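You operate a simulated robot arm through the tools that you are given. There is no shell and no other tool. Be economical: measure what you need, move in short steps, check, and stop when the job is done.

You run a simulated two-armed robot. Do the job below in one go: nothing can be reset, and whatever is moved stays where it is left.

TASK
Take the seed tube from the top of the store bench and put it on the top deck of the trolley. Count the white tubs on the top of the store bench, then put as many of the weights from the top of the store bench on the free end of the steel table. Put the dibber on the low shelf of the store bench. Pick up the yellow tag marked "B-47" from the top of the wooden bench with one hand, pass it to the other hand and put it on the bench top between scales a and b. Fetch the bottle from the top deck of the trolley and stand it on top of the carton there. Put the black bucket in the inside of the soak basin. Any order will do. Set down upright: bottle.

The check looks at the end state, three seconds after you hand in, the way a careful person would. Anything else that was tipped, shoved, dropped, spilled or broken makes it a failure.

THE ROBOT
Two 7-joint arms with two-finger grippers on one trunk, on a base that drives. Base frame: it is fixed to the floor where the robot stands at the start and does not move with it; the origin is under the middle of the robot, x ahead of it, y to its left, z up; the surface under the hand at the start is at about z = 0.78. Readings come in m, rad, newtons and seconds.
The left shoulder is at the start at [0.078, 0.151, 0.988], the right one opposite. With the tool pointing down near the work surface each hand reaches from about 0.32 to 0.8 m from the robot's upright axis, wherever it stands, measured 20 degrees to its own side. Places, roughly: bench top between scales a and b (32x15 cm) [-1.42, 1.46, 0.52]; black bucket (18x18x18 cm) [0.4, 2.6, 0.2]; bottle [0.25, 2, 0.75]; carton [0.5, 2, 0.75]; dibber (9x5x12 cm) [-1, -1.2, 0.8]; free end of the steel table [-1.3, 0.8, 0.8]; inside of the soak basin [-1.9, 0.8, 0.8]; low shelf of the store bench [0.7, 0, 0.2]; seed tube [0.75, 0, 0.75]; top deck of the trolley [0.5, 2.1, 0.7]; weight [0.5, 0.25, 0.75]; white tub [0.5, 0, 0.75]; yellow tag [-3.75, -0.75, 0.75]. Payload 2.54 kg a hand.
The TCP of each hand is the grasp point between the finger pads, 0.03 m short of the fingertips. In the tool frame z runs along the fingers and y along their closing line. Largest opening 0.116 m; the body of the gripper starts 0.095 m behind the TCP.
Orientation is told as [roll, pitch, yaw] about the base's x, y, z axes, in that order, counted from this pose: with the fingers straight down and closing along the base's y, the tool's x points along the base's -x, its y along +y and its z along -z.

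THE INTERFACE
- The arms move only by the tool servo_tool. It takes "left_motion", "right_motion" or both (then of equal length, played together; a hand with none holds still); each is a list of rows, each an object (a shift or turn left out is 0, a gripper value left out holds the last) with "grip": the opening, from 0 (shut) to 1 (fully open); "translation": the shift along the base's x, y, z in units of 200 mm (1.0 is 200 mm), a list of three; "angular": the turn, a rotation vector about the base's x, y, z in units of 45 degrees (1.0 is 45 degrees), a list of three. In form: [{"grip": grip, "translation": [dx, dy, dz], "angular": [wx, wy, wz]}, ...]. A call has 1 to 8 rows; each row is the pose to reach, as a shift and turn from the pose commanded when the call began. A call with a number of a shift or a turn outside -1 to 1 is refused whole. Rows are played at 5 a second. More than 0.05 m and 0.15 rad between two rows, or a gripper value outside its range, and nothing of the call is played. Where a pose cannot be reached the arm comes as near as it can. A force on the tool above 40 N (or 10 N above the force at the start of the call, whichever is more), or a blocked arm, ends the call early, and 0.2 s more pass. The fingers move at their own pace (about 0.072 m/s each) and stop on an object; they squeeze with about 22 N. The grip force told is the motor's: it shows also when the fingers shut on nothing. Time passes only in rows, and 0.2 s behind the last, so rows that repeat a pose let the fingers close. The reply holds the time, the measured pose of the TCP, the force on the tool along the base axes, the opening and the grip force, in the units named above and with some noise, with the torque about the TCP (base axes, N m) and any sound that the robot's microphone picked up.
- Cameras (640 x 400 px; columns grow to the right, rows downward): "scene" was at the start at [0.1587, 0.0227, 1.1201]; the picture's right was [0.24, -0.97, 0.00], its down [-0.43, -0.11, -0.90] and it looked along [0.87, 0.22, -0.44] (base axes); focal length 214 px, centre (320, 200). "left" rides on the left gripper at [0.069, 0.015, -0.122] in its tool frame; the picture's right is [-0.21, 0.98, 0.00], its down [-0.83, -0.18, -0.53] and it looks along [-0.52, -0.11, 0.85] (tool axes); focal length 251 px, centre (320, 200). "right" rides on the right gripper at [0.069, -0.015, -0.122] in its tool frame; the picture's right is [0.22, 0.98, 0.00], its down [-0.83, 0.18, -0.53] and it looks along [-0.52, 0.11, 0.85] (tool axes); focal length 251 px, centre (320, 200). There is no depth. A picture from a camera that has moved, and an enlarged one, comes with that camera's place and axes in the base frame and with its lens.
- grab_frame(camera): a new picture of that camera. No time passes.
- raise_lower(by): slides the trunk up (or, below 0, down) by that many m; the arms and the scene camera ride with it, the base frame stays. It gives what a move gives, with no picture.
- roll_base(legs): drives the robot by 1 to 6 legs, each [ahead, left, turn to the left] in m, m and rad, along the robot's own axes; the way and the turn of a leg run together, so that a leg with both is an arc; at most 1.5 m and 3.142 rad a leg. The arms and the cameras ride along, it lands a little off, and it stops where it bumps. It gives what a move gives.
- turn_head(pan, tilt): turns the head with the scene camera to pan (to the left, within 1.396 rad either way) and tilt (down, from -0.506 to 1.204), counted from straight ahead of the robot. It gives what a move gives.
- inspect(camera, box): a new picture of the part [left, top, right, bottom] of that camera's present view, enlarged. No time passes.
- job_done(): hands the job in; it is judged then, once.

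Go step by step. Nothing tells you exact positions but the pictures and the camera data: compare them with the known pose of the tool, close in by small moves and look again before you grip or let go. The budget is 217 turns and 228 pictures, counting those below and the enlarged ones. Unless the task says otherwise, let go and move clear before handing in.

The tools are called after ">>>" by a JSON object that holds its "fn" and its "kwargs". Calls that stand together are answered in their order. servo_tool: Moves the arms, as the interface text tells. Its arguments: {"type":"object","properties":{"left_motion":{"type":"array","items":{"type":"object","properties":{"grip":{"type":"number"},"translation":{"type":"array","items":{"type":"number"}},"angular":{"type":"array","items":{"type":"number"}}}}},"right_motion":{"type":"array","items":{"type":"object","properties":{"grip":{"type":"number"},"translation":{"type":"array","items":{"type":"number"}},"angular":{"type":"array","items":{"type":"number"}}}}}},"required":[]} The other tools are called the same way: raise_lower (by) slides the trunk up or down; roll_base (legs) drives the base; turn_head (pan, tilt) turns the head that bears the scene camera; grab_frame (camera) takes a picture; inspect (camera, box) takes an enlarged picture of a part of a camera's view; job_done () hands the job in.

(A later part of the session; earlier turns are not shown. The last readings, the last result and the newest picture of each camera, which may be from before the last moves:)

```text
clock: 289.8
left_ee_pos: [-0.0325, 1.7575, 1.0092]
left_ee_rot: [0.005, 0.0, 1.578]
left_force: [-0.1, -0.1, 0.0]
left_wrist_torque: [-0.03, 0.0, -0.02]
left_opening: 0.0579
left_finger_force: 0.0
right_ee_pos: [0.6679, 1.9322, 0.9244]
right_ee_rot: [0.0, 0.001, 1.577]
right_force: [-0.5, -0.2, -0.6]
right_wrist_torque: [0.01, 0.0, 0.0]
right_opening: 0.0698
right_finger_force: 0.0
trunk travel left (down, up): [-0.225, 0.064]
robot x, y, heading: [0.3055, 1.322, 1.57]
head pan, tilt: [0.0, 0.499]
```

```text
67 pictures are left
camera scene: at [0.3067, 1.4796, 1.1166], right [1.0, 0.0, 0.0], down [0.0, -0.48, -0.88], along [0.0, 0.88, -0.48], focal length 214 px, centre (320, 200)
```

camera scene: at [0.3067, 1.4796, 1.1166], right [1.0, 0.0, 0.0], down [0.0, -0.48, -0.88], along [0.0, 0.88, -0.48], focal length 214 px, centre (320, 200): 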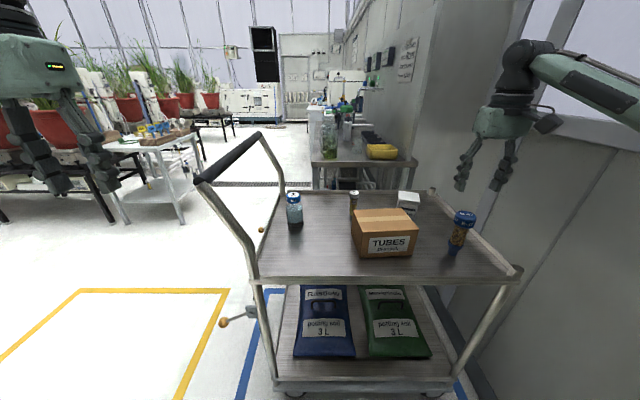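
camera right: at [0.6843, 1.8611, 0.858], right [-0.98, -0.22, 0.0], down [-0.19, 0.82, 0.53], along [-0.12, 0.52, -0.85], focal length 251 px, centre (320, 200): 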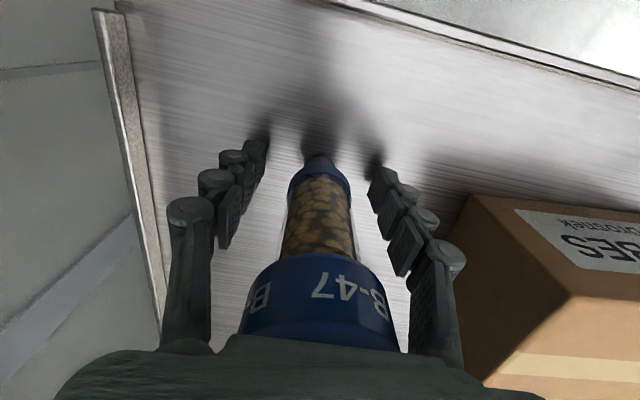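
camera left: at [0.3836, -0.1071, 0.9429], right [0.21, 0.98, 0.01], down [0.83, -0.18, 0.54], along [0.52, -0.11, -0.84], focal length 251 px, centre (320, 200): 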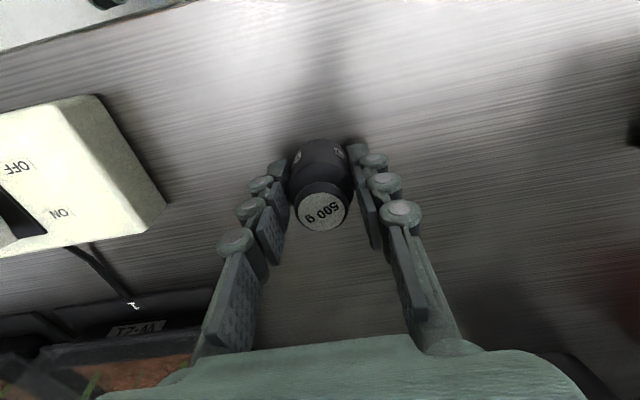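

The seed tube stands on the top deck. For the bottle I use the right hand, so I shift the base a little left and forward first.

>>> {"fn": "roll_base", "kwargs": {"legs": [[0.04, 0.12, 0]]}}

>>> {"fn": "servo_tool", "kwargs": {"right_motion": [{"translation": [-0.22, 0.02, 0.05]}, {"translation": [-0.45, 0.05, 0.08]}, {"translation": [-0.68, 0.08, 0.08]}, {"translation": [-0.9, 0.1, 0.08]}, {"translation": [-1.0, 0.12, 0.08]}]}}

>>> {"fn": "servo_tool", "kwargs": {"right_motion": [{"translation": [-0.22, 0.05, 0]}, {"translation": [-0.44, 0.1, 0]}, {"translation": [-0.62, 0.15, -0.05]}]}}

>>> {"fn": "grab_frame", "kwargs": {"camera": "right"}}

```text
clock: 291.6
left_ee_pos: [-0.1519, 1.7991, 1.0076]
left_ee_rot: [0.007, 0.001, 1.58]
left_force: [-0.9, -0.1, -0.6]
left_wrist_torque: [-0.01, -0.02, 0.0]
left_opening: 0.0581
left_finger_force: 0.0
right_ee_pos: [0.5472, 1.9732, 0.9225]
right_ee_rot: [-0.001, 0.001, 1.576]
right_force: [-0.9, -0.4, 0.0]
right_wrist_torque: [0.01, 0.01, 0.04]
right_opening: 0.0697
right_finger_force: 0.1
trunk travel left (down, up): [-0.225, 0.064]
robot x, y, heading: [0.1861, 1.3571, 1.574]
head pan, tilt: [0.0, 0.499]
```

```text
clock: 292.8
left_ee_pos: [-0.1527, 1.7979, 1.0077]
left_ee_rot: [0.004, 0.001, 1.579]
left_force: [0.3, -0.2, -0.1]
left_wrist_torque: [0.0, 0.03, 0.0]
left_opening: 0.0577
left_finger_force: 0.1
right_ee_pos: [0.3483, 1.9944, 0.938]
right_ee_rot: [0.0, 0.002, 1.575]
right_force: [0.1, -0.5, -0.5]
right_wrist_torque: [0.0, 0.02, 0.02]
right_opening: 0.0694
right_finger_force: 0.1
trunk travel left (down, up): [-0.225, 0.064]
robot x, y, heading: [0.1855, 1.3616, 1.577]
head pan, tilt: [0.0, 0.499]
```

```text
clock: 293.6
left_ee_pos: [-0.152, 1.7974, 1.0068]
left_ee_rot: [0.003, 0.0, 1.579]
left_force: [0.4, 0.8, -0.5]
left_wrist_torque: [0.01, 0.01, 0.0]
left_opening: 0.0582
left_finger_force: 0.0
right_ee_pos: [0.2258, 2.0263, 0.9319]
right_ee_rot: [-0.001, 0.003, 1.576]
right_force: [0.3, -0.2, 0.5]
right_wrist_torque: [-0.03, 0.0, 0.01]
right_opening: 0.0695
right_finger_force: 0.1
trunk travel left (down, up): [-0.225, 0.064]
robot x, y, heading: [0.1877, 1.3633, 1.573]
head pan, tilt: [0.0, 0.499]
```

```text
66 pictures are left
camera right: at [0.2406, 1.9586, 1.0541], right [-0.98, -0.22, 0.0], down [-0.19, 0.83, 0.53], along [-0.12, 0.52, -0.85], focal length 251 px, centre (320, 200)
```

right: 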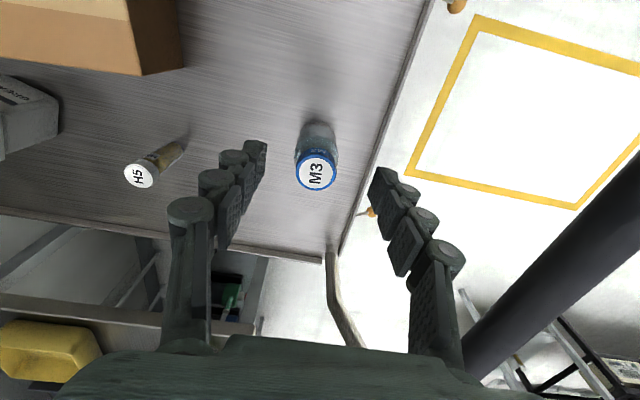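

>>> {"fn": "servo_tool", "kwargs": {"right_motion": [{"translation": [-0.028, 0.17, 0], "grip": 0.7}, {"translation": [-0.028, 0.17, -0.24]}, {"translation": [-0.028, 0.17, -0.48]}, {"translation": [-0.028, 0.17, -0.64]}]}}

>>> {"fn": "grab_frame", "kwargs": {"camera": "right"}}

```text
clock: 294.6
left_ee_pos: [-0.152, 1.7972, 1.0082]
left_ee_rot: [0.007, 0.0, 1.58]
left_force: [0.0, -0.5, -0.6]
left_wrist_torque: [-0.02, -0.01, 0.0]
left_opening: 0.0579
left_finger_force: 0.1
right_ee_pos: [0.2207, 2.06, 0.8007]
right_ee_rot: [0.0, 0.002, 1.576]
right_force: [0.0, -0.4, 0.0]
right_wrist_torque: [0.04, 0.01, -0.01]
right_opening: 0.0812
right_finger_force: 0.1
trunk travel left (down, up): [-0.225, 0.064]
robot x, y, heading: [0.1843, 1.3599, 1.573]
head pan, tilt: [0.0, 0.499]
```

```text
65 pictures are left
camera right: at [0.2353, 1.9922, 0.9238], right [-0.98, -0.22, 0.0], down [-0.19, 0.83, 0.53], along [-0.12, 0.52, -0.85], focal length 251 px, centre (320, 200)
```

right: 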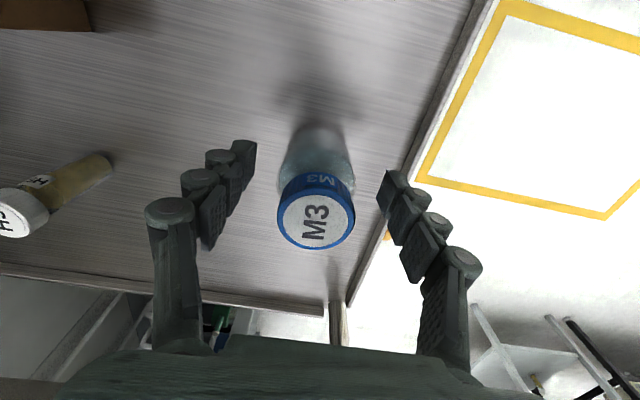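

>>> {"fn": "servo_tool", "kwargs": {"right_motion": [{"translation": [0, -0.02, -0.1]}, {"translation": [0, -0.02, -0.1], "grip": 0.0}, {"translation": [0, -0.02, -0.1]}, {"translation": [0, -0.02, -0.1]}]}}

```text
clock: 295.6
left_ee_pos: [-0.1518, 1.797, 1.0072]
left_ee_rot: [0.005, 0.0, 1.58]
left_force: [0.1, 0.7, 0.3]
left_wrist_torque: [0.01, 0.01, -0.01]
left_opening: 0.0581
left_finger_force: 0.0
right_ee_pos: [0.2198, 2.0556, 0.7813]
right_ee_rot: [0.001, 0.003, 1.577]
right_force: [0.0, -0.5, 0.2]
right_wrist_torque: [0.01, 0.07, 0.01]
right_opening: 0.0525
right_finger_force: 21.6
trunk travel left (down, up): [-0.225, 0.064]
robot x, y, heading: [0.185, 1.3593, 1.578]
head pan, tilt: [0.0, 0.499]
```

>>> {"fn": "servo_tool", "kwargs": {"right_motion": [{"translation": [0, 0, 0.2]}, {"translation": [0, 0, 0.42]}, {"translation": [0, 0, 0.64]}, {"translation": [0, 0, 0.8]}, {"translation": [0.22, -0.04, 0.8]}, {"translation": [0.45, -0.08, 0.8]}, {"translation": [0.68, -0.12, 0.8]}, {"translation": [0.9, -0.16, 0.8]}]}}

>>> {"fn": "servo_tool", "kwargs": {"right_motion": [{"translation": [0.22, -0.07, 0]}, {"translation": [0.44, -0.14, 0]}, {"translation": [0.44, -0.14, -0.2]}]}}

>>> {"fn": "grab_frame", "kwargs": {"camera": "right"}}

>>> {"fn": "grab_frame", "kwargs": {"camera": "scene"}}

```text
clock: 297.4
left_ee_pos: [-0.1523, 1.7973, 1.0086]
left_ee_rot: [0.005, 0.001, 1.579]
left_force: [0.0, 0.0, 0.0]
left_wrist_torque: [0.01, 0.0, 0.04]
left_opening: 0.0582
left_finger_force: 0.0
right_ee_pos: [0.3973, 2.025, 0.942]
right_ee_rot: [0.0, 0.002, 1.577]
right_force: [0.8, 0.0, -2.3]
right_wrist_torque: [-0.05, -0.01, -0.01]
right_opening: 0.0523
right_finger_force: 21.5
trunk travel left (down, up): [-0.225, 0.064]
robot x, y, heading: [0.1875, 1.3645, 1.571]
head pan, tilt: [0.0, 0.499]
```

```text
clock: 298.2
left_ee_pos: [-0.152, 1.7984, 1.0086]
left_ee_rot: [0.004, 0.001, 1.578]
left_force: [-0.1, 0.3, 0.3]
left_wrist_torque: [-0.02, -0.04, 0.03]
left_opening: 0.0581
left_finger_force: 0.0
right_ee_pos: [0.4872, 1.997, 0.898]
right_ee_rot: [0.0, 0.002, 1.577]
right_force: [-0.5, 0.2, -2.8]
right_wrist_torque: [-0.06, 0.02, 0.03]
right_opening: 0.0521
right_finger_force: 22.1
trunk travel left (down, up): [-0.225, 0.064]
robot x, y, heading: [0.1849, 1.3618, 1.572]
head pan, tilt: [0.0, 0.499]
```

```text
64 pictures are left
camera right: at [0.5011, 1.9286, 1.0211], right [-0.98, -0.22, 0.0], down [-0.19, 0.83, 0.53], along [-0.12, 0.52, -0.85], focal length 251 px, centre (320, 200)
```

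right: 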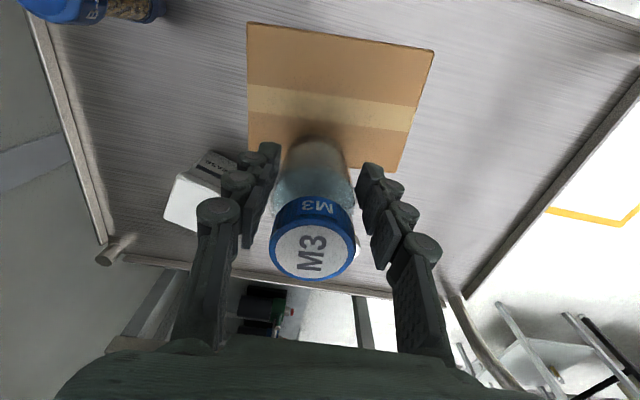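

```text
63 pictures are left
camera scene: at [0.1874, 1.5203, 1.1164], right [1.0, 0.0, 0.0], down [0.0, -0.48, -0.88], along [0.0, 0.88, -0.48], focal length 214 px, centre (320, 200)
```

scene: 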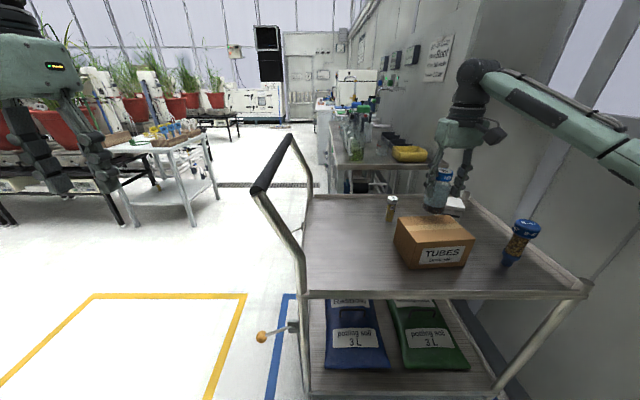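

The carton top spans x 0.40–0.555, y 1.915–2.03. I centre the bottle over (0.478, 1.971) and lower.

>>> {"fn": "servo_tool", "kwargs": {"right_motion": [{"translation": [-0.045, -0.13, 0]}, {"translation": [-0.045, -0.13, -0.12]}, {"translation": [-0.045, -0.13, -0.18]}, {"translation": [-0.045, -0.13, -0.21]}, {"translation": [-0.045, -0.13, -0.235]}, {"translation": [-0.045, -0.13, -0.26]}]}}

>>> {"fn": "inspect", "kwargs": {"camera": "scene", "box": [370, 140, 500, 280]}}

```text
clock: 299.6
left_ee_pos: [-0.1526, 1.7975, 1.0081]
left_ee_rot: [0.004, 0.0, 1.579]
left_force: [-0.3, -0.1, 0.1]
left_wrist_torque: [-0.01, 0.02, 0.03]
left_opening: 0.0581
left_finger_force: 0.0
right_ee_pos: [0.4787, 1.97, 0.8484]
right_ee_rot: [0.0, 0.001, 1.578]
right_force: [-0.9, -0.2, -0.3]
right_wrist_torque: [-0.01, 0.01, 0.04]
right_opening: 0.0
right_finger_force: 21.5
trunk travel left (down, up): [-0.225, 0.064]
robot x, y, heading: [0.1892, 1.3608, 1.569]
head pan, tilt: [0.0, 0.499]
```

```text
2.86 times, centred on (435, 210) of scene
camera zoom: at [0.1872, 1.5198, 1.1165], right [1.0, 0.0, 0.0], down [0.0, -0.48, -0.88], along [0.0, 0.88, -0.48], focal length 613 px, centre (-9, 171)
```

zoom: 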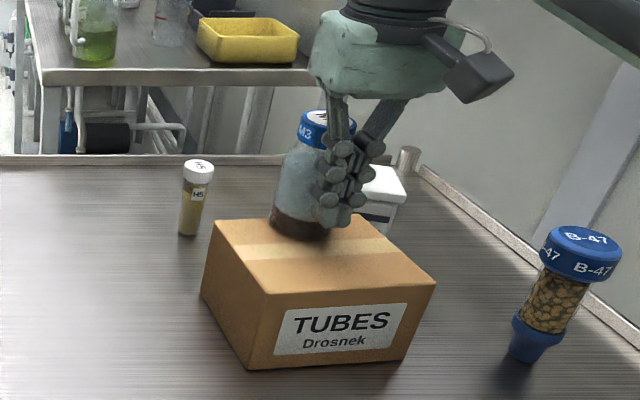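

The bottle slipped out of the grip and stands towards the back of the carton. I look from the hand before moving anything.

>>> {"fn": "grab_frame", "kwargs": {"camera": "right"}}

```text
61 pictures are left
camera right: at [0.4935, 1.9021, 0.972], right [-0.98, -0.22, 0.0], down [-0.19, 0.83, 0.53], along [-0.12, 0.52, -0.85], focal length 251 px, centre (320, 200)
```

right: 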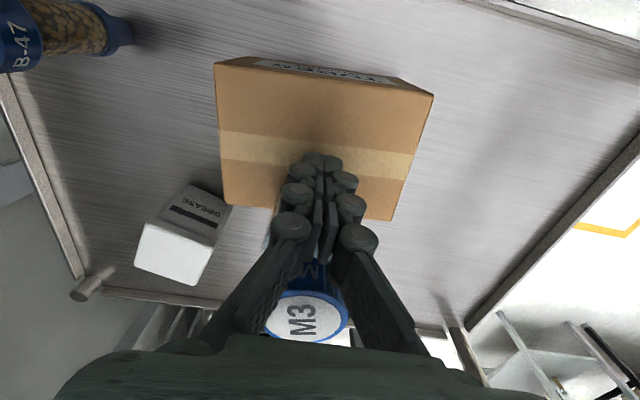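

The bottle stands upright at about (0.48, 2.01), close to the carton's rear edge. I raise the hand clear, then regrip it to centre it.

>>> {"fn": "servo_tool", "kwargs": {"right_motion": [{"translation": [0, -0.05, 0.05]}, {"translation": [0, -0.05, 0.28]}, {"translation": [0, -0.05, 0.52]}, {"translation": [0, -0.05, 0.75], "grip": 0.8}, {"translation": [0, -0.05, 0.75]}]}}

>>> {"fn": "grab_frame", "kwargs": {"camera": "right"}}

>>> {"fn": "inspect", "kwargs": {"camera": "scene", "box": [370, 140, 500, 280]}}

```text
clock: 300.8
left_ee_pos: [-0.1535, 1.7977, 1.0087]
left_ee_rot: [0.006, 0.0, 1.579]
left_force: [0.3, -0.5, 0.2]
left_wrist_torque: [0.0, -0.02, 0.01]
left_opening: 0.0582
left_finger_force: 0.0
right_ee_pos: [0.4767, 1.9592, 1.0002]
right_ee_rot: [-0.001, 0.001, 1.577]
right_force: [-0.1, 0.6, -0.4]
right_wrist_torque: [0.02, 0.01, -0.01]
right_opening: 0.0789
right_finger_force: 0.0
trunk travel left (down, up): [-0.225, 0.064]
robot x, y, heading: [0.1828, 1.3578, 1.574]
head pan, tilt: [0.0, 0.499]
```

```text
60 pictures are left
camera right: at [0.4911, 1.8915, 1.1239], right [-0.98, -0.22, 0.0], down [-0.19, 0.83, 0.53], along [-0.12, 0.52, -0.85], focal length 251 px, centre (320, 200)
```

right: 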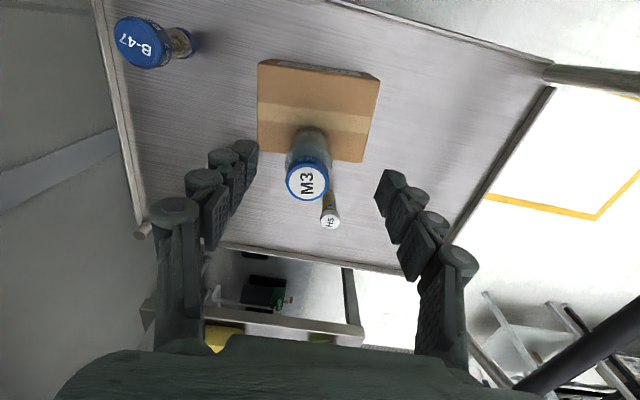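

```text
2.86 times, centred on (435, 210) of scene
camera zoom: at [0.1872, 1.5197, 1.1165], right [1.0, 0.0, 0.0], down [0.0, -0.48, -0.88], along [0.0, 0.88, -0.48], focal length 613 px, centre (-9, 171)
```

zoom: 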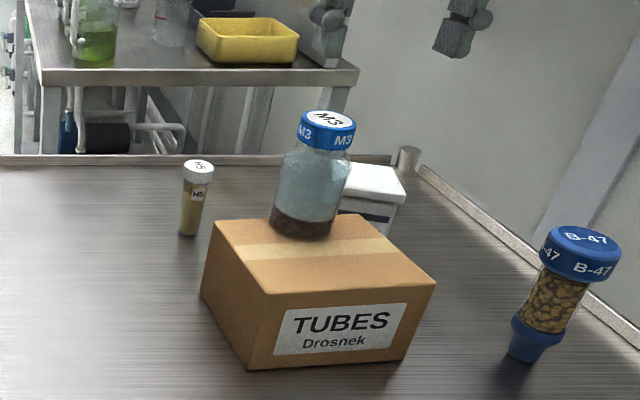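

The bottle stands upright wholly on the carton top, so I leave it. Next I drive round the trolley's west side to find the black bucket.

>>> {"fn": "roll_base", "kwargs": {"legs": [[-0.1, 0.62, 0], [1.25, 0, 0], [0, 0, -1.57]]}}

>>> {"fn": "turn_head", "kwargs": {"pan": 0.0, "tilt": 0.6}}

>>> {"fn": "grab_frame", "kwargs": {"camera": "scene"}}

```text
clock: 317.3
left_ee_pos: [0.0102, 2.8296, 1.0076]
left_ee_rot: [0.005, -0.001, -0.045]
left_force: [-0.8, -0.7, 0.8]
left_wrist_torque: [0.02, 0.0, 0.0]
left_opening: 0.058
left_finger_force: 0.1
right_ee_pos: [0.1382, 2.1939, 1.0008]
right_ee_rot: [0.002, 0.002, -0.049]
right_force: [0.1, -0.2, -0.4]
right_wrist_torque: [0.0, 0.02, 0.03]
right_opening: 0.0928
right_finger_force: 0.1
trunk travel left (down, up): [-0.225, 0.064]
robot x, y, heading: [-0.4445, 2.5134, -0.047]
head pan, tilt: [0.0, 0.499]
```

```text
clock: 318.0
left_ee_pos: [0.0115, 2.8298, 1.0073]
left_ee_rot: [0.005, 0.001, -0.046]
left_force: [-0.1, 0.8, -0.5]
left_wrist_torque: [0.01, -0.02, -0.02]
left_opening: 0.0578
left_finger_force: 0.0
right_ee_pos: [0.1386, 2.1948, 1.001]
right_ee_rot: [0.0, 0.002, -0.05]
right_force: [1.0, -0.3, 0.2]
right_wrist_torque: [-0.03, 0.02, -0.01]
right_opening: 0.0926
right_finger_force: 0.0
trunk travel left (down, up): [-0.225, 0.064]
robot x, y, heading: [-0.4472, 2.5178, -0.047]
head pan, tilt: [0.0, 0.6]
```

```text
58 pictures are left
camera scene: at [-0.2867, 2.509, 1.1075], right [-0.05, -1.0, 0.0], down [-0.56, 0.03, -0.83], along [0.82, -0.04, -0.56], focal length 214 px, centre (320, 200)
```

scene: 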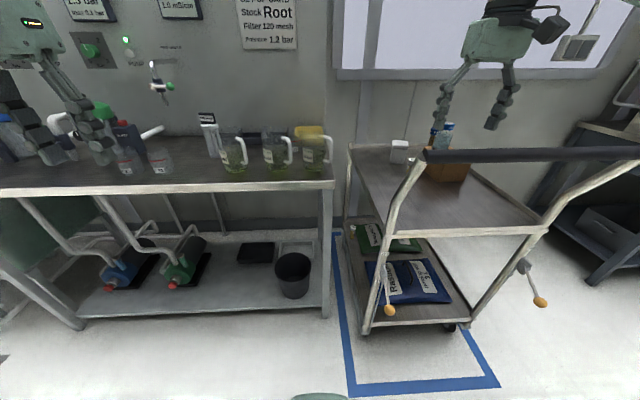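

The black bucket stands on the low shelf of the bench north of the trolley, about (0.32, 2.61). I zoom in on it.

>>> {"fn": "inspect", "kwargs": {"camera": "scene", "box": [240, 230, 340, 320]}}

```text
4.44 times, centred on (290, 275) of scene
camera zoom: at [-0.2867, 2.509, 1.1075], right [-0.05, -1.0, 0.0], down [-0.56, 0.03, -0.83], along [0.82, -0.04, -0.56], focal length 953 px, centre (453, -133)
```

zoom: 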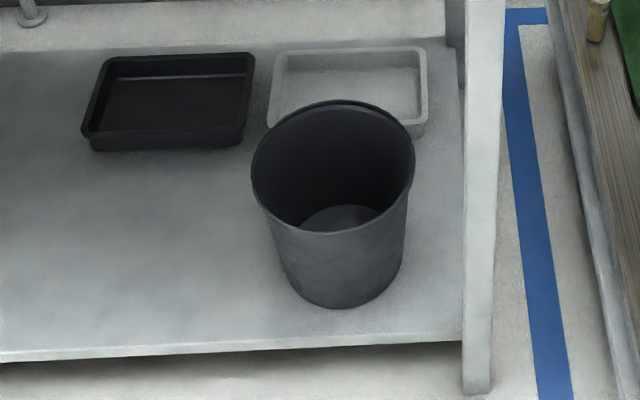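

It is an open tub with a rim, no handle: rim centre about (0.365, 2.607), rim z≈0.30, shelf z≈0.12. I'll take its right-hand wall with the right hand; first I tuck both hands in and line up.

>>> {"fn": "servo_tool", "kwargs": {"right_motion": [{"translation": [-0.23, 0, 0], "grip": 0.6}, {"translation": [-0.46, 0, 0]}, {"translation": [-0.69, 0, 0]}, {"translation": [-0.92, 0, 0]}, {"translation": [-1.0, 0, 0]}], "left_motion": [{"translation": [-0.15, -0.05, 0.1]}, {"translation": [-0.3, -0.1, 0.2]}, {"translation": [-0.45, -0.15, 0.3]}, {"translation": [-0.6, -0.2, 0.4]}, {"translation": [-0.65, -0.2, 0.5]}]}}

>>> {"fn": "roll_base", "kwargs": {"legs": [[0, 0.3, 0.047]]}}

>>> {"fn": "raise_lower", "kwargs": {"by": -0.225}}

>>> {"fn": "servo_tool", "kwargs": {"right_motion": [{"translation": [0, 0, -0.2], "angular": [0, -0.12, 0]}, {"translation": [0, 0, -0.4], "angular": [0, -0.24, 0]}, {"translation": [0, 0, -0.6], "angular": [0, -0.36, 0]}, {"translation": [0, 0, -0.8], "angular": [0, -0.48, 0]}, {"translation": [0, 0, -1.0], "angular": [0, -0.6, 0]}]}}

```text
clock: 319.2
left_ee_pos: [-0.1209, 2.7908, 1.1085]
left_ee_rot: [0.006, -0.001, -0.044]
left_force: [-0.3, 0.4, 0.4]
left_wrist_torque: [-0.01, 0.02, -0.01]
left_opening: 0.058
left_finger_force: 0.1
right_ee_pos: [-0.0592, 2.1988, 0.9986]
right_ee_rot: [0.0, 0.003, -0.049]
right_force: [0.1, 1.0, 0.3]
right_wrist_torque: [-0.03, -0.03, 0.03]
right_opening: 0.0697
right_finger_force: 0.1
trunk travel left (down, up): [-0.225, 0.064]
robot x, y, heading: [-0.4432, 2.5165, -0.048]
head pan, tilt: [0.0, 0.6]
```

```text
clock: 322.6
left_ee_pos: [-0.1275, 3.1015, 1.1062]
left_ee_rot: [0.006, -0.001, 0.009]
left_force: [0.4, 0.7, -0.2]
left_wrist_torque: [-0.01, -0.02, 0.0]
left_opening: 0.0578
left_finger_force: 0.1
right_ee_pos: [-0.0354, 2.5127, 0.9987]
right_ee_rot: [0.001, 0.002, 0.005]
right_force: [0.7, 0.4, 0.0]
right_wrist_torque: [-0.02, 0.01, 0.01]
right_opening: 0.0693
right_finger_force: 0.0
trunk travel left (down, up): [-0.225, 0.064]
robot x, y, heading: [-0.4354, 2.8112, 0.004]
head pan, tilt: [0.0, 0.6]
```

```text
clock: 325.0
left_ee_pos: [-0.1272, 3.1015, 0.8828]
left_ee_rot: [0.005, 0.001, 0.01]
left_force: [0.0, 0.9, 0.4]
left_wrist_torque: [-0.01, 0.04, 0.05]
left_opening: 0.0582
left_finger_force: 0.0
right_ee_pos: [-0.035, 2.513, 0.7755]
right_ee_rot: [0.001, 0.003, 0.006]
right_force: [-0.2, 0.4, 0.3]
right_wrist_torque: [0.02, -0.01, 0.01]
right_opening: 0.0693
right_finger_force: 0.0
trunk travel left (down, up): [0.0, 0.289]
robot x, y, heading: [-0.4408, 2.8105, 0.003]
head pan, tilt: [0.0, 0.6]
```

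```text
clock: 326.2
left_ee_pos: [-0.1268, 3.1018, 0.883]
left_ee_rot: [0.005, 0.001, 0.009]
left_force: [0.2, 0.7, -0.6]
left_wrist_torque: [-0.01, 0.01, 0.01]
left_opening: 0.0579
left_finger_force: 0.0
right_ee_pos: [-0.0173, 2.5058, 0.5777]
right_ee_rot: [-0.001, -0.47, 0.006]
right_force: [0.8, 0.6, 0.3]
right_wrist_torque: [-0.01, 0.0, -0.01]
right_opening: 0.0696
right_finger_force: 0.1
right hand out of reach, approached as far as the arm can: row 5
trunk travel left (down, up): [0.0, 0.289]
robot x, y, heading: [-0.4358, 2.8096, 0.003]
head pan, tilt: [0.0, 0.6]
```

Same posture limit as with the left arm, so I use the mirrored wrist route that works.

>>> {"fn": "servo_tool", "kwargs": {"right_motion": [{"translation": [-0.05, 0.03, 0.15], "angular": [0, 0.15, 0]}, {"translation": [-0.08, 0.03, 0.3], "angular": [0, 0.3, 0]}, {"translation": [-0.08, 0.03, 0.4], "angular": [0, 0.45, 0]}, {"translation": [-0.08, 0.03, 0.4], "angular": [0, 0.6, 0]}]}}

>>> {"fn": "servo_tool", "kwargs": {"right_motion": [{"translation": [0, 0, -0.02], "angular": [0, 0, 0.17]}, {"translation": [0, 0, -0.04], "angular": [0, 0, 0.34]}, {"translation": [0, 0, -0.06], "angular": [0, 0, 0.51]}, {"translation": [0, 0, -0.08], "angular": [0, 0, 0.68]}, {"translation": [0, 0, -0.1], "angular": [0, 0, 0.85]}, {"translation": [0, 0, -0.12], "angular": [0, 0, 1.0]}]}}

>>> {"fn": "servo_tool", "kwargs": {"right_motion": [{"translation": [0, 0, -0.03], "angular": [0, 0, 0.17]}, {"translation": [0, 0, -0.06], "angular": [0, 0, 0.34]}, {"translation": [0, 0, -0.09], "angular": [0, 0, 0.51]}, {"translation": [0, 0, -0.12], "angular": [0, 0, 0.68]}, {"translation": [0, 0, -0.15], "angular": [0, 0, 0.85]}, {"translation": [0, 0, -0.15], "angular": [0, 0, 0.95]}]}}

>>> {"fn": "servo_tool", "kwargs": {"right_motion": [{"translation": [0.1, 0, -0.1], "angular": [0, -0.17, 0]}, {"translation": [0.2, 0, -0.2], "angular": [0, -0.34, 0]}, {"translation": [0.3, 0, -0.25], "angular": [0, -0.51, 0]}, {"translation": [0.4, 0, -0.3], "angular": [0, -0.68, 0]}, {"translation": [0.5, 0, -0.3], "angular": [0, -0.85, 0]}, {"translation": [0.5, 0, -0.3], "angular": [0, -1.0, 0]}]}}

>>> {"fn": "servo_tool", "kwargs": {"right_motion": [{"translation": [-0.1, 0, -0.2]}, {"translation": [-0.2, 0, -0.4]}, {"translation": [-0.2, 0, -0.6]}, {"translation": [-0.2, 0, -0.8]}, {"translation": [-0.2, 0, -0.9]}]}}

```text
clock: 327.2
left_ee_pos: [-0.1269, 3.1015, 0.8828]
left_ee_rot: [0.006, 0.0, 0.008]
left_force: [0.1, -0.6, 0.3]
left_wrist_torque: [0.02, 0.04, -0.03]
left_opening: 0.0579
left_finger_force: 0.1
right_ee_pos: [-0.0334, 2.5127, 0.6573]
right_ee_rot: [-0.002, 0.005, 0.006]
right_force: [0.2, 0.3, 0.3]
right_wrist_torque: [0.0, 0.02, 0.01]
right_opening: 0.0697
right_finger_force: 0.1
trunk travel left (down, up): [0.0, 0.289]
robot x, y, heading: [-0.4374, 2.8109, 0.002]
head pan, tilt: [0.0, 0.6]
```

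```text
clock: 328.6
left_ee_pos: [-0.1267, 3.1012, 0.8828]
left_ee_rot: [0.005, -0.001, 0.007]
left_force: [0.3, 0.4, 0.9]
left_wrist_torque: [0.0, 0.0, -0.01]
left_opening: 0.0581
left_finger_force: 0.1
right_ee_pos: [-0.0361, 2.5123, 0.6331]
right_ee_rot: [0.0, 0.002, 0.792]
right_force: [0.1, -0.6, -0.6]
right_wrist_torque: [-0.01, -0.01, -0.02]
right_opening: 0.0694
right_finger_force: 0.1
trunk travel left (down, up): [0.0, 0.289]
robot x, y, heading: [-0.441, 2.8131, 0.002]
head pan, tilt: [0.0, 0.6]
```

```text
clock: 330.0
left_ee_pos: [-0.1265, 3.1024, 0.8833]
left_ee_rot: [0.006, 0.001, 0.009]
left_force: [-1.0, -0.9, 0.2]
left_wrist_torque: [0.01, 0.05, -0.01]
left_opening: 0.058
left_finger_force: 0.1
right_ee_pos: [-0.0333, 2.5119, 0.6035]
right_ee_rot: [0.0, 0.001, 1.538]
right_force: [-0.7, -0.5, 0.2]
right_wrist_torque: [-0.02, -0.03, 0.04]
right_opening: 0.0697
right_finger_force: 0.1
trunk travel left (down, up): [0.0, 0.289]
robot x, y, heading: [-0.4401, 2.8119, 0.009]
head pan, tilt: [0.0, 0.6]
```

```text
clock: 331.4
left_ee_pos: [-0.127, 3.1033, 0.8822]
left_ee_rot: [0.003, 0.0, 0.008]
left_force: [0.0, 0.3, 0.6]
left_wrist_torque: [0.01, 0.02, 0.03]
left_opening: 0.0578
left_finger_force: 0.1
right_ee_pos: [0.0662, 2.5123, 0.5413]
right_ee_rot: [-0.787, -0.023, 1.546]
right_force: [0.3, 0.1, -0.6]
right_wrist_torque: [-0.02, 0.01, 0.02]
right_opening: 0.0694
right_finger_force: 0.1
trunk travel left (down, up): [0.0, 0.289]
robot x, y, heading: [-0.4354, 2.8114, -0.002]
head pan, tilt: [0.0, 0.6]
```

```text
clock: 332.6
left_ee_pos: [-0.1254, 3.1024, 0.8823]
left_ee_rot: [0.006, 0.0, 0.008]
left_force: [-0.5, -0.1, 0.7]
left_wrist_torque: [-0.01, -0.03, 0.01]
left_opening: 0.0579
left_finger_force: 0.0
right_ee_pos: [0.0274, 2.5136, 0.3615]
right_ee_rot: [-0.786, -0.025, 1.546]
right_force: [1.0, 0.2, 0.2]
right_wrist_torque: [0.02, -0.01, -0.01]
right_opening: 0.0693
right_finger_force: 0.0
trunk travel left (down, up): [0.0, 0.289]
robot x, y, heading: [-0.438, 2.8101, 0.001]
head pan, tilt: [0.0, 0.6]
```

>>> {"fn": "servo_tool", "kwargs": {"right_motion": [{"angular": [0.12, 0, -0.12]}, {"angular": [0.24, 0, -0.24]}, {"angular": [0.36, 0, -0.36]}, {"angular": [0.48, 0, -0.48]}, {"angular": [0.6, 0, -0.6]}, {"angular": [0.707, 0, -0.707]}]}}

>>> {"fn": "servo_tool", "kwargs": {"right_motion": [{"angular": [0.12, 0, -0.12]}, {"angular": [0.24, 0, -0.24]}, {"angular": [0.36, 0, -0.36]}, {"angular": [0.48, 0, -0.48]}, {"angular": [0.6, 0, -0.6]}, {"angular": [0.67, 0, -0.67]}]}}

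>>> {"fn": "roll_base", "kwargs": {"legs": [[0.2, 0, 0]]}}

>>> {"fn": "grab_frame", "kwargs": {"camera": "right"}}

>>> {"fn": "turn_head", "kwargs": {"pan": -0.3, "tilt": 0.7}}

>>> {"fn": "grab_frame", "kwargs": {"camera": "scene"}}

```text
clock: 334.0
left_ee_pos: [-0.1267, 3.1013, 0.8825]
left_ee_rot: [0.005, 0.001, 0.009]
left_force: [-0.5, 1.0, 1.2]
left_wrist_torque: [0.0, 0.02, 0.02]
left_opening: 0.0579
left_finger_force: 0.1
right_ee_pos: [0.0259, 2.5124, 0.3637]
right_ee_rot: [-0.596, -0.545, 0.917]
right_force: [0.8, 1.0, 0.0]
right_wrist_torque: [0.02, -0.04, -0.01]
right_opening: 0.0696
right_finger_force: 0.0
trunk travel left (down, up): [0.0, 0.289]
robot x, y, heading: [-0.4371, 2.8096, 0.005]
head pan, tilt: [0.0, 0.6]
```

```text
clock: 335.4
left_ee_pos: [-0.1268, 3.1012, 0.8816]
left_ee_rot: [0.006, 0.0, 0.007]
left_force: [-0.7, -0.7, 1.1]
left_wrist_torque: [0.04, 0.0, 0.01]
left_opening: 0.0579
left_finger_force: 0.1
right_ee_pos: [0.0266, 2.512, 0.3622]
right_ee_rot: [-0.007, -0.783, 0.007]
right_force: [0.9, -0.5, 0.2]
right_wrist_torque: [-0.01, 0.0, -0.02]
right_opening: 0.0696
right_finger_force: 0.0
trunk travel left (down, up): [0.0, 0.289]
robot x, y, heading: [-0.4394, 2.8076, 0.006]
head pan, tilt: [0.0, 0.6]
```

```text
clock: 337.0
left_ee_pos: [0.0707, 3.106, 0.8819]
left_ee_rot: [0.006, 0.0, 0.012]
left_force: [1.4, 0.5, 0.5]
left_wrist_torque: [0.0, -0.01, -0.02]
left_opening: 0.0578
left_finger_force: 0.1
right_ee_pos: [0.226, 2.5163, 0.3617]
right_ee_rot: [-0.007, -0.784, 0.014]
right_force: [0.2, -0.7, -0.1]
right_wrist_torque: [0.01, -0.02, 0.01]
right_opening: 0.0697
right_finger_force: 0.0
trunk travel left (down, up): [0.0, 0.289]
robot x, y, heading: [-0.2416, 2.8103, 0.006]
head pan, tilt: [0.0, 0.6]
```

```text
56 pictures are left
camera right: at [0.0904, 2.5, 0.4002], right [-0.16, 0.97, -0.16], down [0.21, 0.19, 0.96], along [0.97, 0.12, -0.23], focal length 251 px, centre (320, 200)
```

right: 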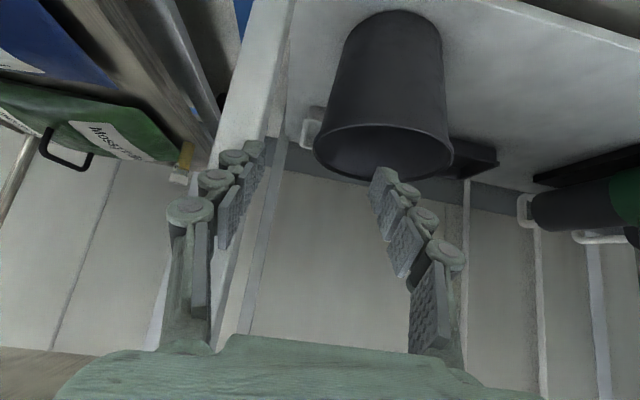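

```text
clock: 337.8
left_ee_pos: [0.0694, 3.1053, 0.8832]
left_ee_rot: [0.005, 0.0, 0.012]
left_force: [0.2, -0.8, 0.2]
left_wrist_torque: [0.0, 0.0, -0.02]
left_opening: 0.0581
left_finger_force: 0.0
right_ee_pos: [0.2268, 2.5151, 0.3612]
right_ee_rot: [-0.007, -0.784, 0.012]
right_force: [-0.4, -0.3, 0.5]
right_wrist_torque: [0.0, -0.02, 0.0]
right_opening: 0.0695
right_finger_force: 0.0
trunk travel left (down, up): [0.0, 0.289]
robot x, y, heading: [-0.2417, 2.8117, 0.004]
head pan, tilt: [-0.3, 0.7]
```

```text
55 pictures are left
camera scene: at [-0.0884, 2.7881, 0.8739], right [-0.29, -0.96, 0.0], down [-0.62, 0.19, -0.77], along [0.73, -0.22, -0.64], focal length 214 px, centre (320, 200)
```

scene: 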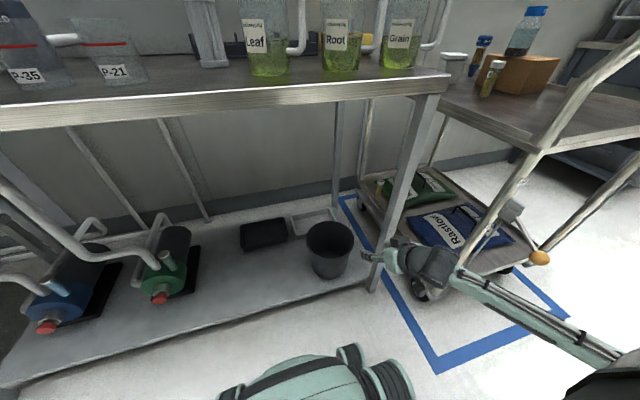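

The bench leg is too close on the bucket's right side, so I'll grip its left wall (y ≈ 2.69) instead. I shift the base left.

>>> {"fn": "roll_base", "kwargs": {"legs": [[0, 0.175, 0]]}}

>>> {"fn": "grab_frame", "kwargs": {"camera": "right"}}

>>> {"fn": "inspect", "kwargs": {"camera": "scene", "box": [280, 170, 480, 310]}}

```text
clock: 340.0
left_ee_pos: [0.0701, 3.2737, 0.8828]
left_ee_rot: [0.006, 0.001, 0.012]
left_force: [-0.2, 0.5, 0.0]
left_wrist_torque: [0.04, 0.0, 0.02]
left_opening: 0.0578
left_finger_force: 0.1
right_ee_pos: [0.2238, 2.6867, 0.3621]
right_ee_rot: [-0.007, -0.785, 0.013]
right_force: [0.1, 0.2, -0.2]
right_wrist_torque: [0.0, 0.01, 0.0]
right_opening: 0.0697
right_finger_force: 0.0
trunk travel left (down, up): [0.0, 0.289]
robot x, y, heading: [-0.2458, 2.9862, 0.006]
head pan, tilt: [-0.3, 0.7]
```

```text
54 pictures are left
camera right: at [0.0889, 2.6706, 0.4002], right [-0.16, 0.97, -0.16], down [0.21, 0.19, 0.96], along [0.97, 0.12, -0.23], focal length 251 px, centre (320, 200)
```

right: 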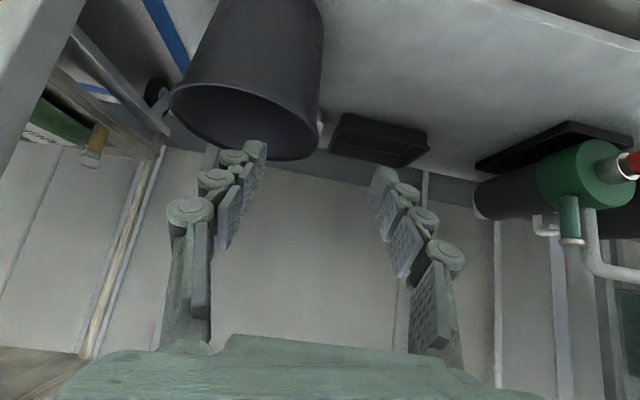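

```text
2.86 times, centred on (380, 240) of scene
camera zoom: at [-0.0897, 2.9588, 0.8739], right [-0.29, -0.96, 0.0], down [-0.62, 0.19, -0.76], along [0.73, -0.22, -0.64], focal length 613 px, centre (149, 86)
```

zoom: 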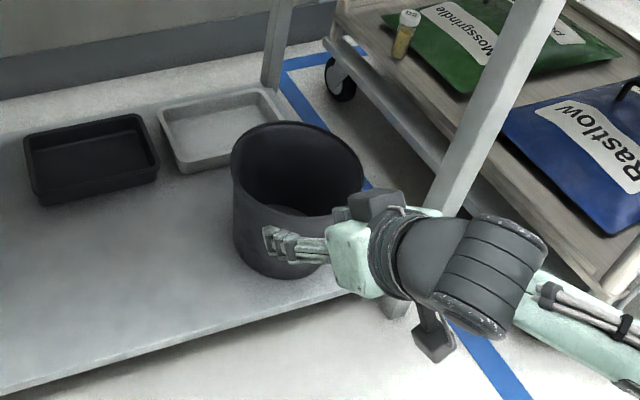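

I drive 10 cm in and then move diagonally down so the fingers straddle the left wall.

>>> {"fn": "roll_base", "kwargs": {"legs": [[0.1, 0, 0]]}}

>>> {"fn": "servo_tool", "kwargs": {"right_motion": [{"translation": [0.05, 0.03, -0.2]}, {"translation": [0.1, 0.03, -0.36]}, {"translation": [0.18, 0.03, -0.45]}, {"translation": [0.25, 0.03, -0.53]}]}}

>>> {"fn": "grab_frame", "kwargs": {"camera": "right"}}

>>> {"fn": "inspect", "kwargs": {"camera": "scene", "box": [240, 150, 440, 310]}}

```text
clock: 341.2
left_ee_pos: [0.1709, 3.2756, 0.8825]
left_ee_rot: [0.006, -0.001, 0.008]
left_force: [-0.8, -1.3, 1.1]
left_wrist_torque: [-0.04, 0.01, 0.01]
left_opening: 0.0581
left_finger_force: 0.1
right_ee_pos: [0.3227, 2.6847, 0.3614]
right_ee_rot: [-0.006, -0.785, 0.009]
right_force: [0.7, -0.6, 0.3]
right_wrist_torque: [-0.02, -0.01, 0.02]
right_opening: 0.0695
right_finger_force: 0.1
trunk travel left (down, up): [0.0, 0.289]
robot x, y, heading: [-0.1416, 2.9832, 0.004]
head pan, tilt: [-0.3, 0.7]
```

```text
clock: 342.2
left_ee_pos: [0.1691, 3.2757, 0.8824]
left_ee_rot: [0.005, -0.001, 0.009]
left_force: [-0.4, -0.5, -0.4]
left_wrist_torque: [0.01, 0.0, 0.03]
left_opening: 0.0581
left_finger_force: 0.0
right_ee_pos: [0.3732, 2.6915, 0.2564]
right_ee_rot: [-0.007, -0.784, 0.011]
right_force: [-0.5, 0.3, 0.1]
right_wrist_torque: [-0.04, 0.06, 0.03]
right_opening: 0.0695
right_finger_force: 0.1
trunk travel left (down, up): [0.0, 0.289]
robot x, y, heading: [-0.1406, 2.9832, 0.002]
head pan, tilt: [-0.3, 0.7]
```

```text
52 pictures are left
camera right: at [0.2383, 2.6769, 0.2941], right [-0.16, 0.97, -0.16], down [0.21, 0.19, 0.96], along [0.97, 0.12, -0.23], focal length 251 px, centre (320, 200)
```

right: 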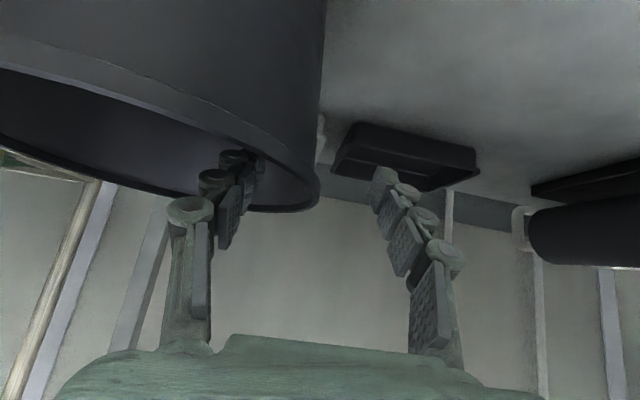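

```text
2.50 times, centred on (340, 230) of scene
camera zoom: at [0.0098, 2.9591, 0.8739], right [-0.29, -0.96, 0.0], down [-0.62, 0.19, -0.77], along [0.73, -0.22, -0.64], focal length 536 px, centre (270, 125)
```

zoom: 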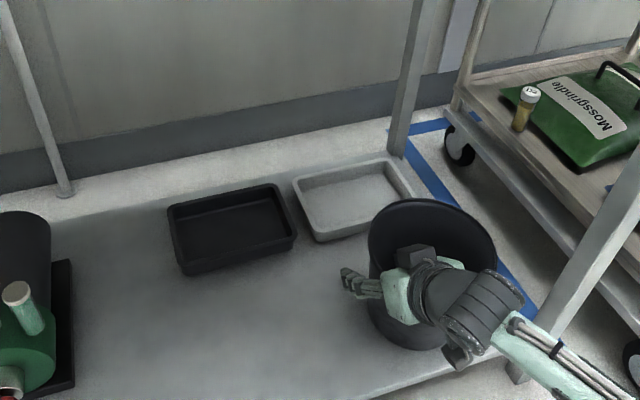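

The fingers straddle the wall. I close.

>>> {"fn": "servo_tool", "kwargs": {"right_motion": [{"grip": 0.0}, {}, {}, {}]}}

>>> {"fn": "grab_frame", "kwargs": {"camera": "right"}}

```text
clock: 343.2
left_ee_pos: [0.1693, 3.2751, 0.8823]
left_ee_rot: [0.005, 0.0, 0.009]
left_force: [0.7, 1.1, -0.1]
left_wrist_torque: [0.01, 0.01, -0.01]
left_opening: 0.0578
left_finger_force: 0.0
right_ee_pos: [0.3742, 2.6931, 0.2574]
right_ee_rot: [-0.006, -0.784, 0.01]
right_force: [0.7, -0.7, 0.7]
right_wrist_torque: [-0.11, -0.06, 0.1]
right_opening: 0.0103
right_finger_force: 21.9
trunk travel left (down, up): [0.0, 0.289]
robot x, y, heading: [-0.1426, 2.9831, 0.006]
head pan, tilt: [-0.3, 0.7]
```

```text
50 pictures are left
camera right: at [0.2384, 2.6767, 0.2944], right [-0.16, 0.98, -0.16], down [0.21, 0.19, 0.96], along [0.97, 0.12, -0.23], focal length 251 px, centre (320, 200)
```

right: 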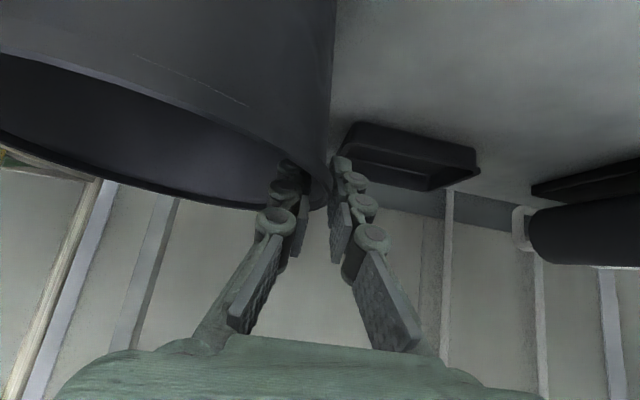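

>>> {"fn": "servo_tool", "kwargs": {"right_motion": [{"translation": [0, 0, 0.08]}, {"translation": [0, 0, 0.2]}, {"translation": [0, 0, 0.3]}]}}

>>> {"fn": "grab_frame", "kwargs": {"camera": "scene"}}

```text
clock: 344.0
left_ee_pos: [0.1702, 3.2737, 0.8816]
left_ee_rot: [0.005, 0.0, 0.009]
left_force: [-0.5, -0.8, 0.3]
left_wrist_torque: [0.0, -0.01, -0.04]
left_opening: 0.0581
left_finger_force: 0.1
right_ee_pos: [0.3755, 2.6907, 0.3154]
right_ee_rot: [-0.007, -0.785, 0.009]
right_force: [-0.3, 0.7, -2.6]
right_wrist_torque: [0.15, 0.02, 0.02]
right_opening: 0.0097
right_finger_force: 21.7
trunk travel left (down, up): [0.0, 0.289]
robot x, y, heading: [-0.1431, 2.9839, 0.007]
head pan, tilt: [-0.3, 0.7]
```

```text
49 pictures are left
camera scene: at [0.01, 2.959, 0.8738], right [-0.29, -0.96, 0.0], down [-0.62, 0.19, -0.76], along [0.73, -0.22, -0.64], focal length 214 px, centre (320, 200)
```

scene: 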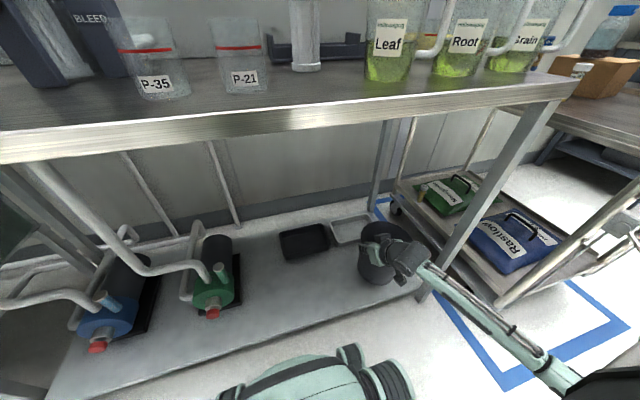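

The bucket is light and hangs straight. I back out, raise the trunk and pull the bucket nearer.

>>> {"fn": "roll_base", "kwargs": {"legs": [[-0.36, 0, 0]]}}

>>> {"fn": "raise_lower", "kwargs": {"by": 0.225}}

>>> {"fn": "servo_tool", "kwargs": {"right_motion": [{"translation": [-0.1, 0, 0.2]}, {"translation": [-0.2, 0, 0.4]}, {"translation": [-0.3, 0, 0.6]}, {"translation": [-0.35, 0, 0.8]}, {"translation": [-0.35, 0, 1.0]}]}}

>>> {"fn": "grab_frame", "kwargs": {"camera": "scene"}}

```text
clock: 346.3
left_ee_pos: [-0.1824, 3.2733, 0.8819]
left_ee_rot: [0.005, -0.002, 0.011]
left_force: [0.1, 0.0, 0.4]
left_wrist_torque: [-0.01, 0.01, -0.05]
left_opening: 0.0581
left_finger_force: 0.0
right_ee_pos: [0.0256, 2.6905, 0.3158]
right_ee_rot: [-0.007, -0.783, 0.01]
right_force: [-1.0, 0.7, -1.7]
right_wrist_torque: [0.09, 0.02, -0.02]
right_opening: 0.0094
right_finger_force: 22.4
trunk travel left (down, up): [0.0, 0.289]
robot x, y, heading: [-0.4908, 2.9752, 0.006]
head pan, tilt: [-0.3, 0.7]
```

```text
clock: 348.6
left_ee_pos: [-0.1818, 3.2724, 1.1076]
left_ee_rot: [0.007, 0.0, 0.01]
left_force: [-0.2, -0.2, 0.3]
left_wrist_torque: [-0.01, 0.03, -0.01]
left_opening: 0.058
left_finger_force: 0.1
right_ee_pos: [0.0254, 2.6893, 0.5392]
right_ee_rot: [-0.006, -0.783, 0.01]
right_force: [-0.1, 0.1, -2.6]
right_wrist_torque: [0.17, 0.01, 0.0]
right_opening: 0.0095
right_finger_force: 22.1
trunk travel left (down, up): [-0.225, 0.064]
robot x, y, heading: [-0.4949, 2.9816, 0.006]
head pan, tilt: [-0.3, 0.7]
```

```text
clock: 349.9
left_ee_pos: [-0.182, 3.2734, 1.1078]
left_ee_rot: [0.005, 0.0, 0.01]
left_force: [1.3, -0.8, 0.2]
left_wrist_torque: [0.0, 0.01, 0.01]
left_opening: 0.0579
left_finger_force: 0.1
right_ee_pos: [-0.0277, 2.6819, 0.7318]
right_ee_rot: [-0.006, -0.783, 0.01]
right_force: [0.4, 0.7, -1.5]
right_wrist_torque: [0.23, -0.01, 0.0]
right_opening: 0.0096
right_finger_force: 21.6
right hand out of reach, approached as far as the arm can: row 4, 5
trunk travel left (down, up): [-0.225, 0.064]
robot x, y, heading: [-0.4901, 2.9808, 0.004]
head pan, tilt: [-0.3, 0.7]
```

```text
48 pictures are left
camera scene: at [-0.3411, 2.9575, 1.0988], right [-0.29, -0.96, 0.0], down [-0.62, 0.19, -0.76], along [0.73, -0.22, -0.64], focal length 214 px, centre (320, 200)
```

scene: 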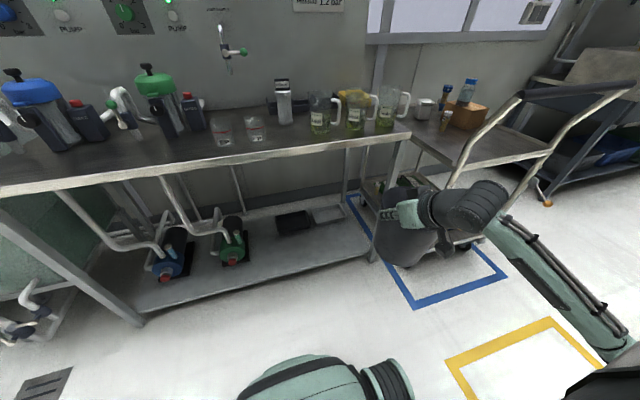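

Now I turn left and travel backwards down the aisle to the front of the steel table.

>>> {"fn": "roll_base", "kwargs": {"legs": [[0, 0, 1.57], [0, 0.12, 0], [-1.2, 0, 0], [-0.2, -0.1, 0], [-1.5, 0, 0]]}}

>>> {"fn": "turn_head", "kwargs": {"pan": 0.3, "tilt": 0.55}}

>>> {"fn": "grab_frame", "kwargs": {"camera": "scene"}}

```text
clock: 369.7
left_ee_pos: [-0.7925, 0.3617, 1.1069]
left_ee_rot: [0.005, 0.002, 1.589]
left_force: [0.5, 0.1, -0.3]
left_wrist_torque: [-0.04, 0.01, 0.0]
left_opening: 0.0579
left_finger_force: 0.1
right_ee_pos: [-0.2038, 0.5231, 0.7324]
right_ee_rot: [-0.007, -0.783, 1.591]
right_force: [0.1, 0.8, -1.7]
right_wrist_torque: [-0.03, 0.16, 0.0]
right_opening: 0.009
right_finger_force: 22.0
trunk travel left (down, up): [-0.225, 0.064]
robot x, y, heading: [-0.5012, 0.0551, 1.584]
head pan, tilt: [-0.3, 0.7]
```

```text
clock: 370.7
left_ee_pos: [-0.7944, 0.361, 1.1072]
left_ee_rot: [0.004, -0.001, 1.59]
left_force: [0.2, 0.5, 0.0]
left_wrist_torque: [0.0, -0.02, -0.01]
left_opening: 0.0578
left_finger_force: 0.0
right_ee_pos: [-0.2042, 0.5202, 0.7331]
right_ee_rot: [-0.008, -0.785, 1.591]
right_force: [0.5, -0.6, -1.7]
right_wrist_torque: [0.01, 0.2, 0.0]
right_opening: 0.0091
right_finger_force: 21.9
trunk travel left (down, up): [-0.225, 0.064]
robot x, y, heading: [-0.4993, 0.0561, 1.584]
head pan, tilt: [0.3, 0.55]
```

```text
47 pictures are left
camera scene: at [-0.5265, 0.2078, 1.1119], right [0.95, 0.31, 0.0], down [0.16, -0.5, -0.85], along [-0.26, 0.81, -0.52], focal length 214 px, centre (320, 200)
```

scene: 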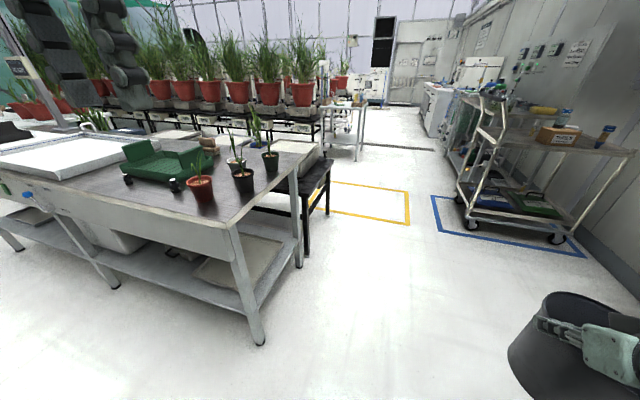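

>>> {"fn": "servo_tool", "kwargs": {"right_motion": [{"translation": [0, 0, 0.1], "angular": [-0.14, 0, 0]}, {"translation": [0, 0, 0.2], "angular": [-0.28, 0, 0]}, {"translation": [0, 0, 0.35], "angular": [-0.42, 0, 0]}, {"translation": [0, 0, 0.55], "angular": [-0.56, 0, 0]}, {"translation": [0, 0, 0.75], "angular": [-0.56, 0, 0]}, {"translation": [0, 0, 0.95], "angular": [-0.56, 0, 0]}]}}

>>> {"fn": "servo_tool", "kwargs": {"right_motion": [{"translation": [0, 0, 0.2]}, {"translation": [0, 0, 0.4]}, {"translation": [0, 0, 0.6]}]}}

>>> {"fn": "grab_frame", "kwargs": {"camera": "right"}}

```text
clock: 372.1
left_ee_pos: [-0.794, 0.3611, 1.108]
left_ee_rot: [0.005, -0.001, 1.588]
left_force: [0.0, -0.2, 0.6]
left_wrist_torque: [0.03, 0.01, 0.01]
left_opening: 0.0577
left_finger_force: 0.2
right_ee_pos: [-0.2069, 0.5205, 0.9269]
right_ee_rot: [0.002, -0.339, 1.583]
right_force: [-0.1, 0.1, -2.1]
right_wrist_torque: [0.08, 0.14, 0.03]
right_opening: 0.0091
right_finger_force: 22.0
trunk travel left (down, up): [-0.225, 0.064]
robot x, y, heading: [-0.5025, 0.0508, 1.582]
head pan, tilt: [0.3, 0.55]
```

```text
clock: 372.9
left_ee_pos: [-0.7954, 0.3606, 1.1068]
left_ee_rot: [0.004, 0.0, 1.59]
left_force: [0.4, 0.0, 0.0]
left_wrist_torque: [0.0, -0.02, -0.02]
left_opening: 0.0582
left_finger_force: 0.1
right_ee_pos: [-0.205, 0.5234, 1.041]
right_ee_rot: [0.001, -0.341, 1.587]
right_force: [0.6, 0.6, -1.9]
right_wrist_torque: [0.12, 0.13, 0.02]
right_opening: 0.0087
right_finger_force: 21.8
trunk travel left (down, up): [-0.225, 0.064]
robot x, y, heading: [-0.502, 0.0519, 1.583]
head pan, tilt: [0.3, 0.55]
```

```text
46 pictures are left
camera right: at [-0.1878, 0.4181, 1.1343], right [-0.97, -0.22, -0.07], down [-0.19, 0.6, 0.78], along [-0.13, 0.77, -0.62], focal length 251 px, centre (320, 200)
```

right: 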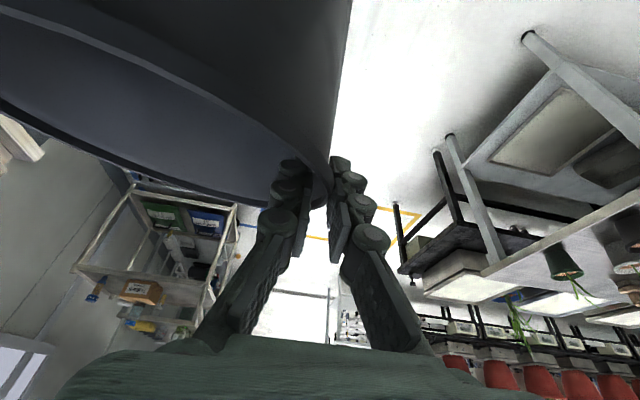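

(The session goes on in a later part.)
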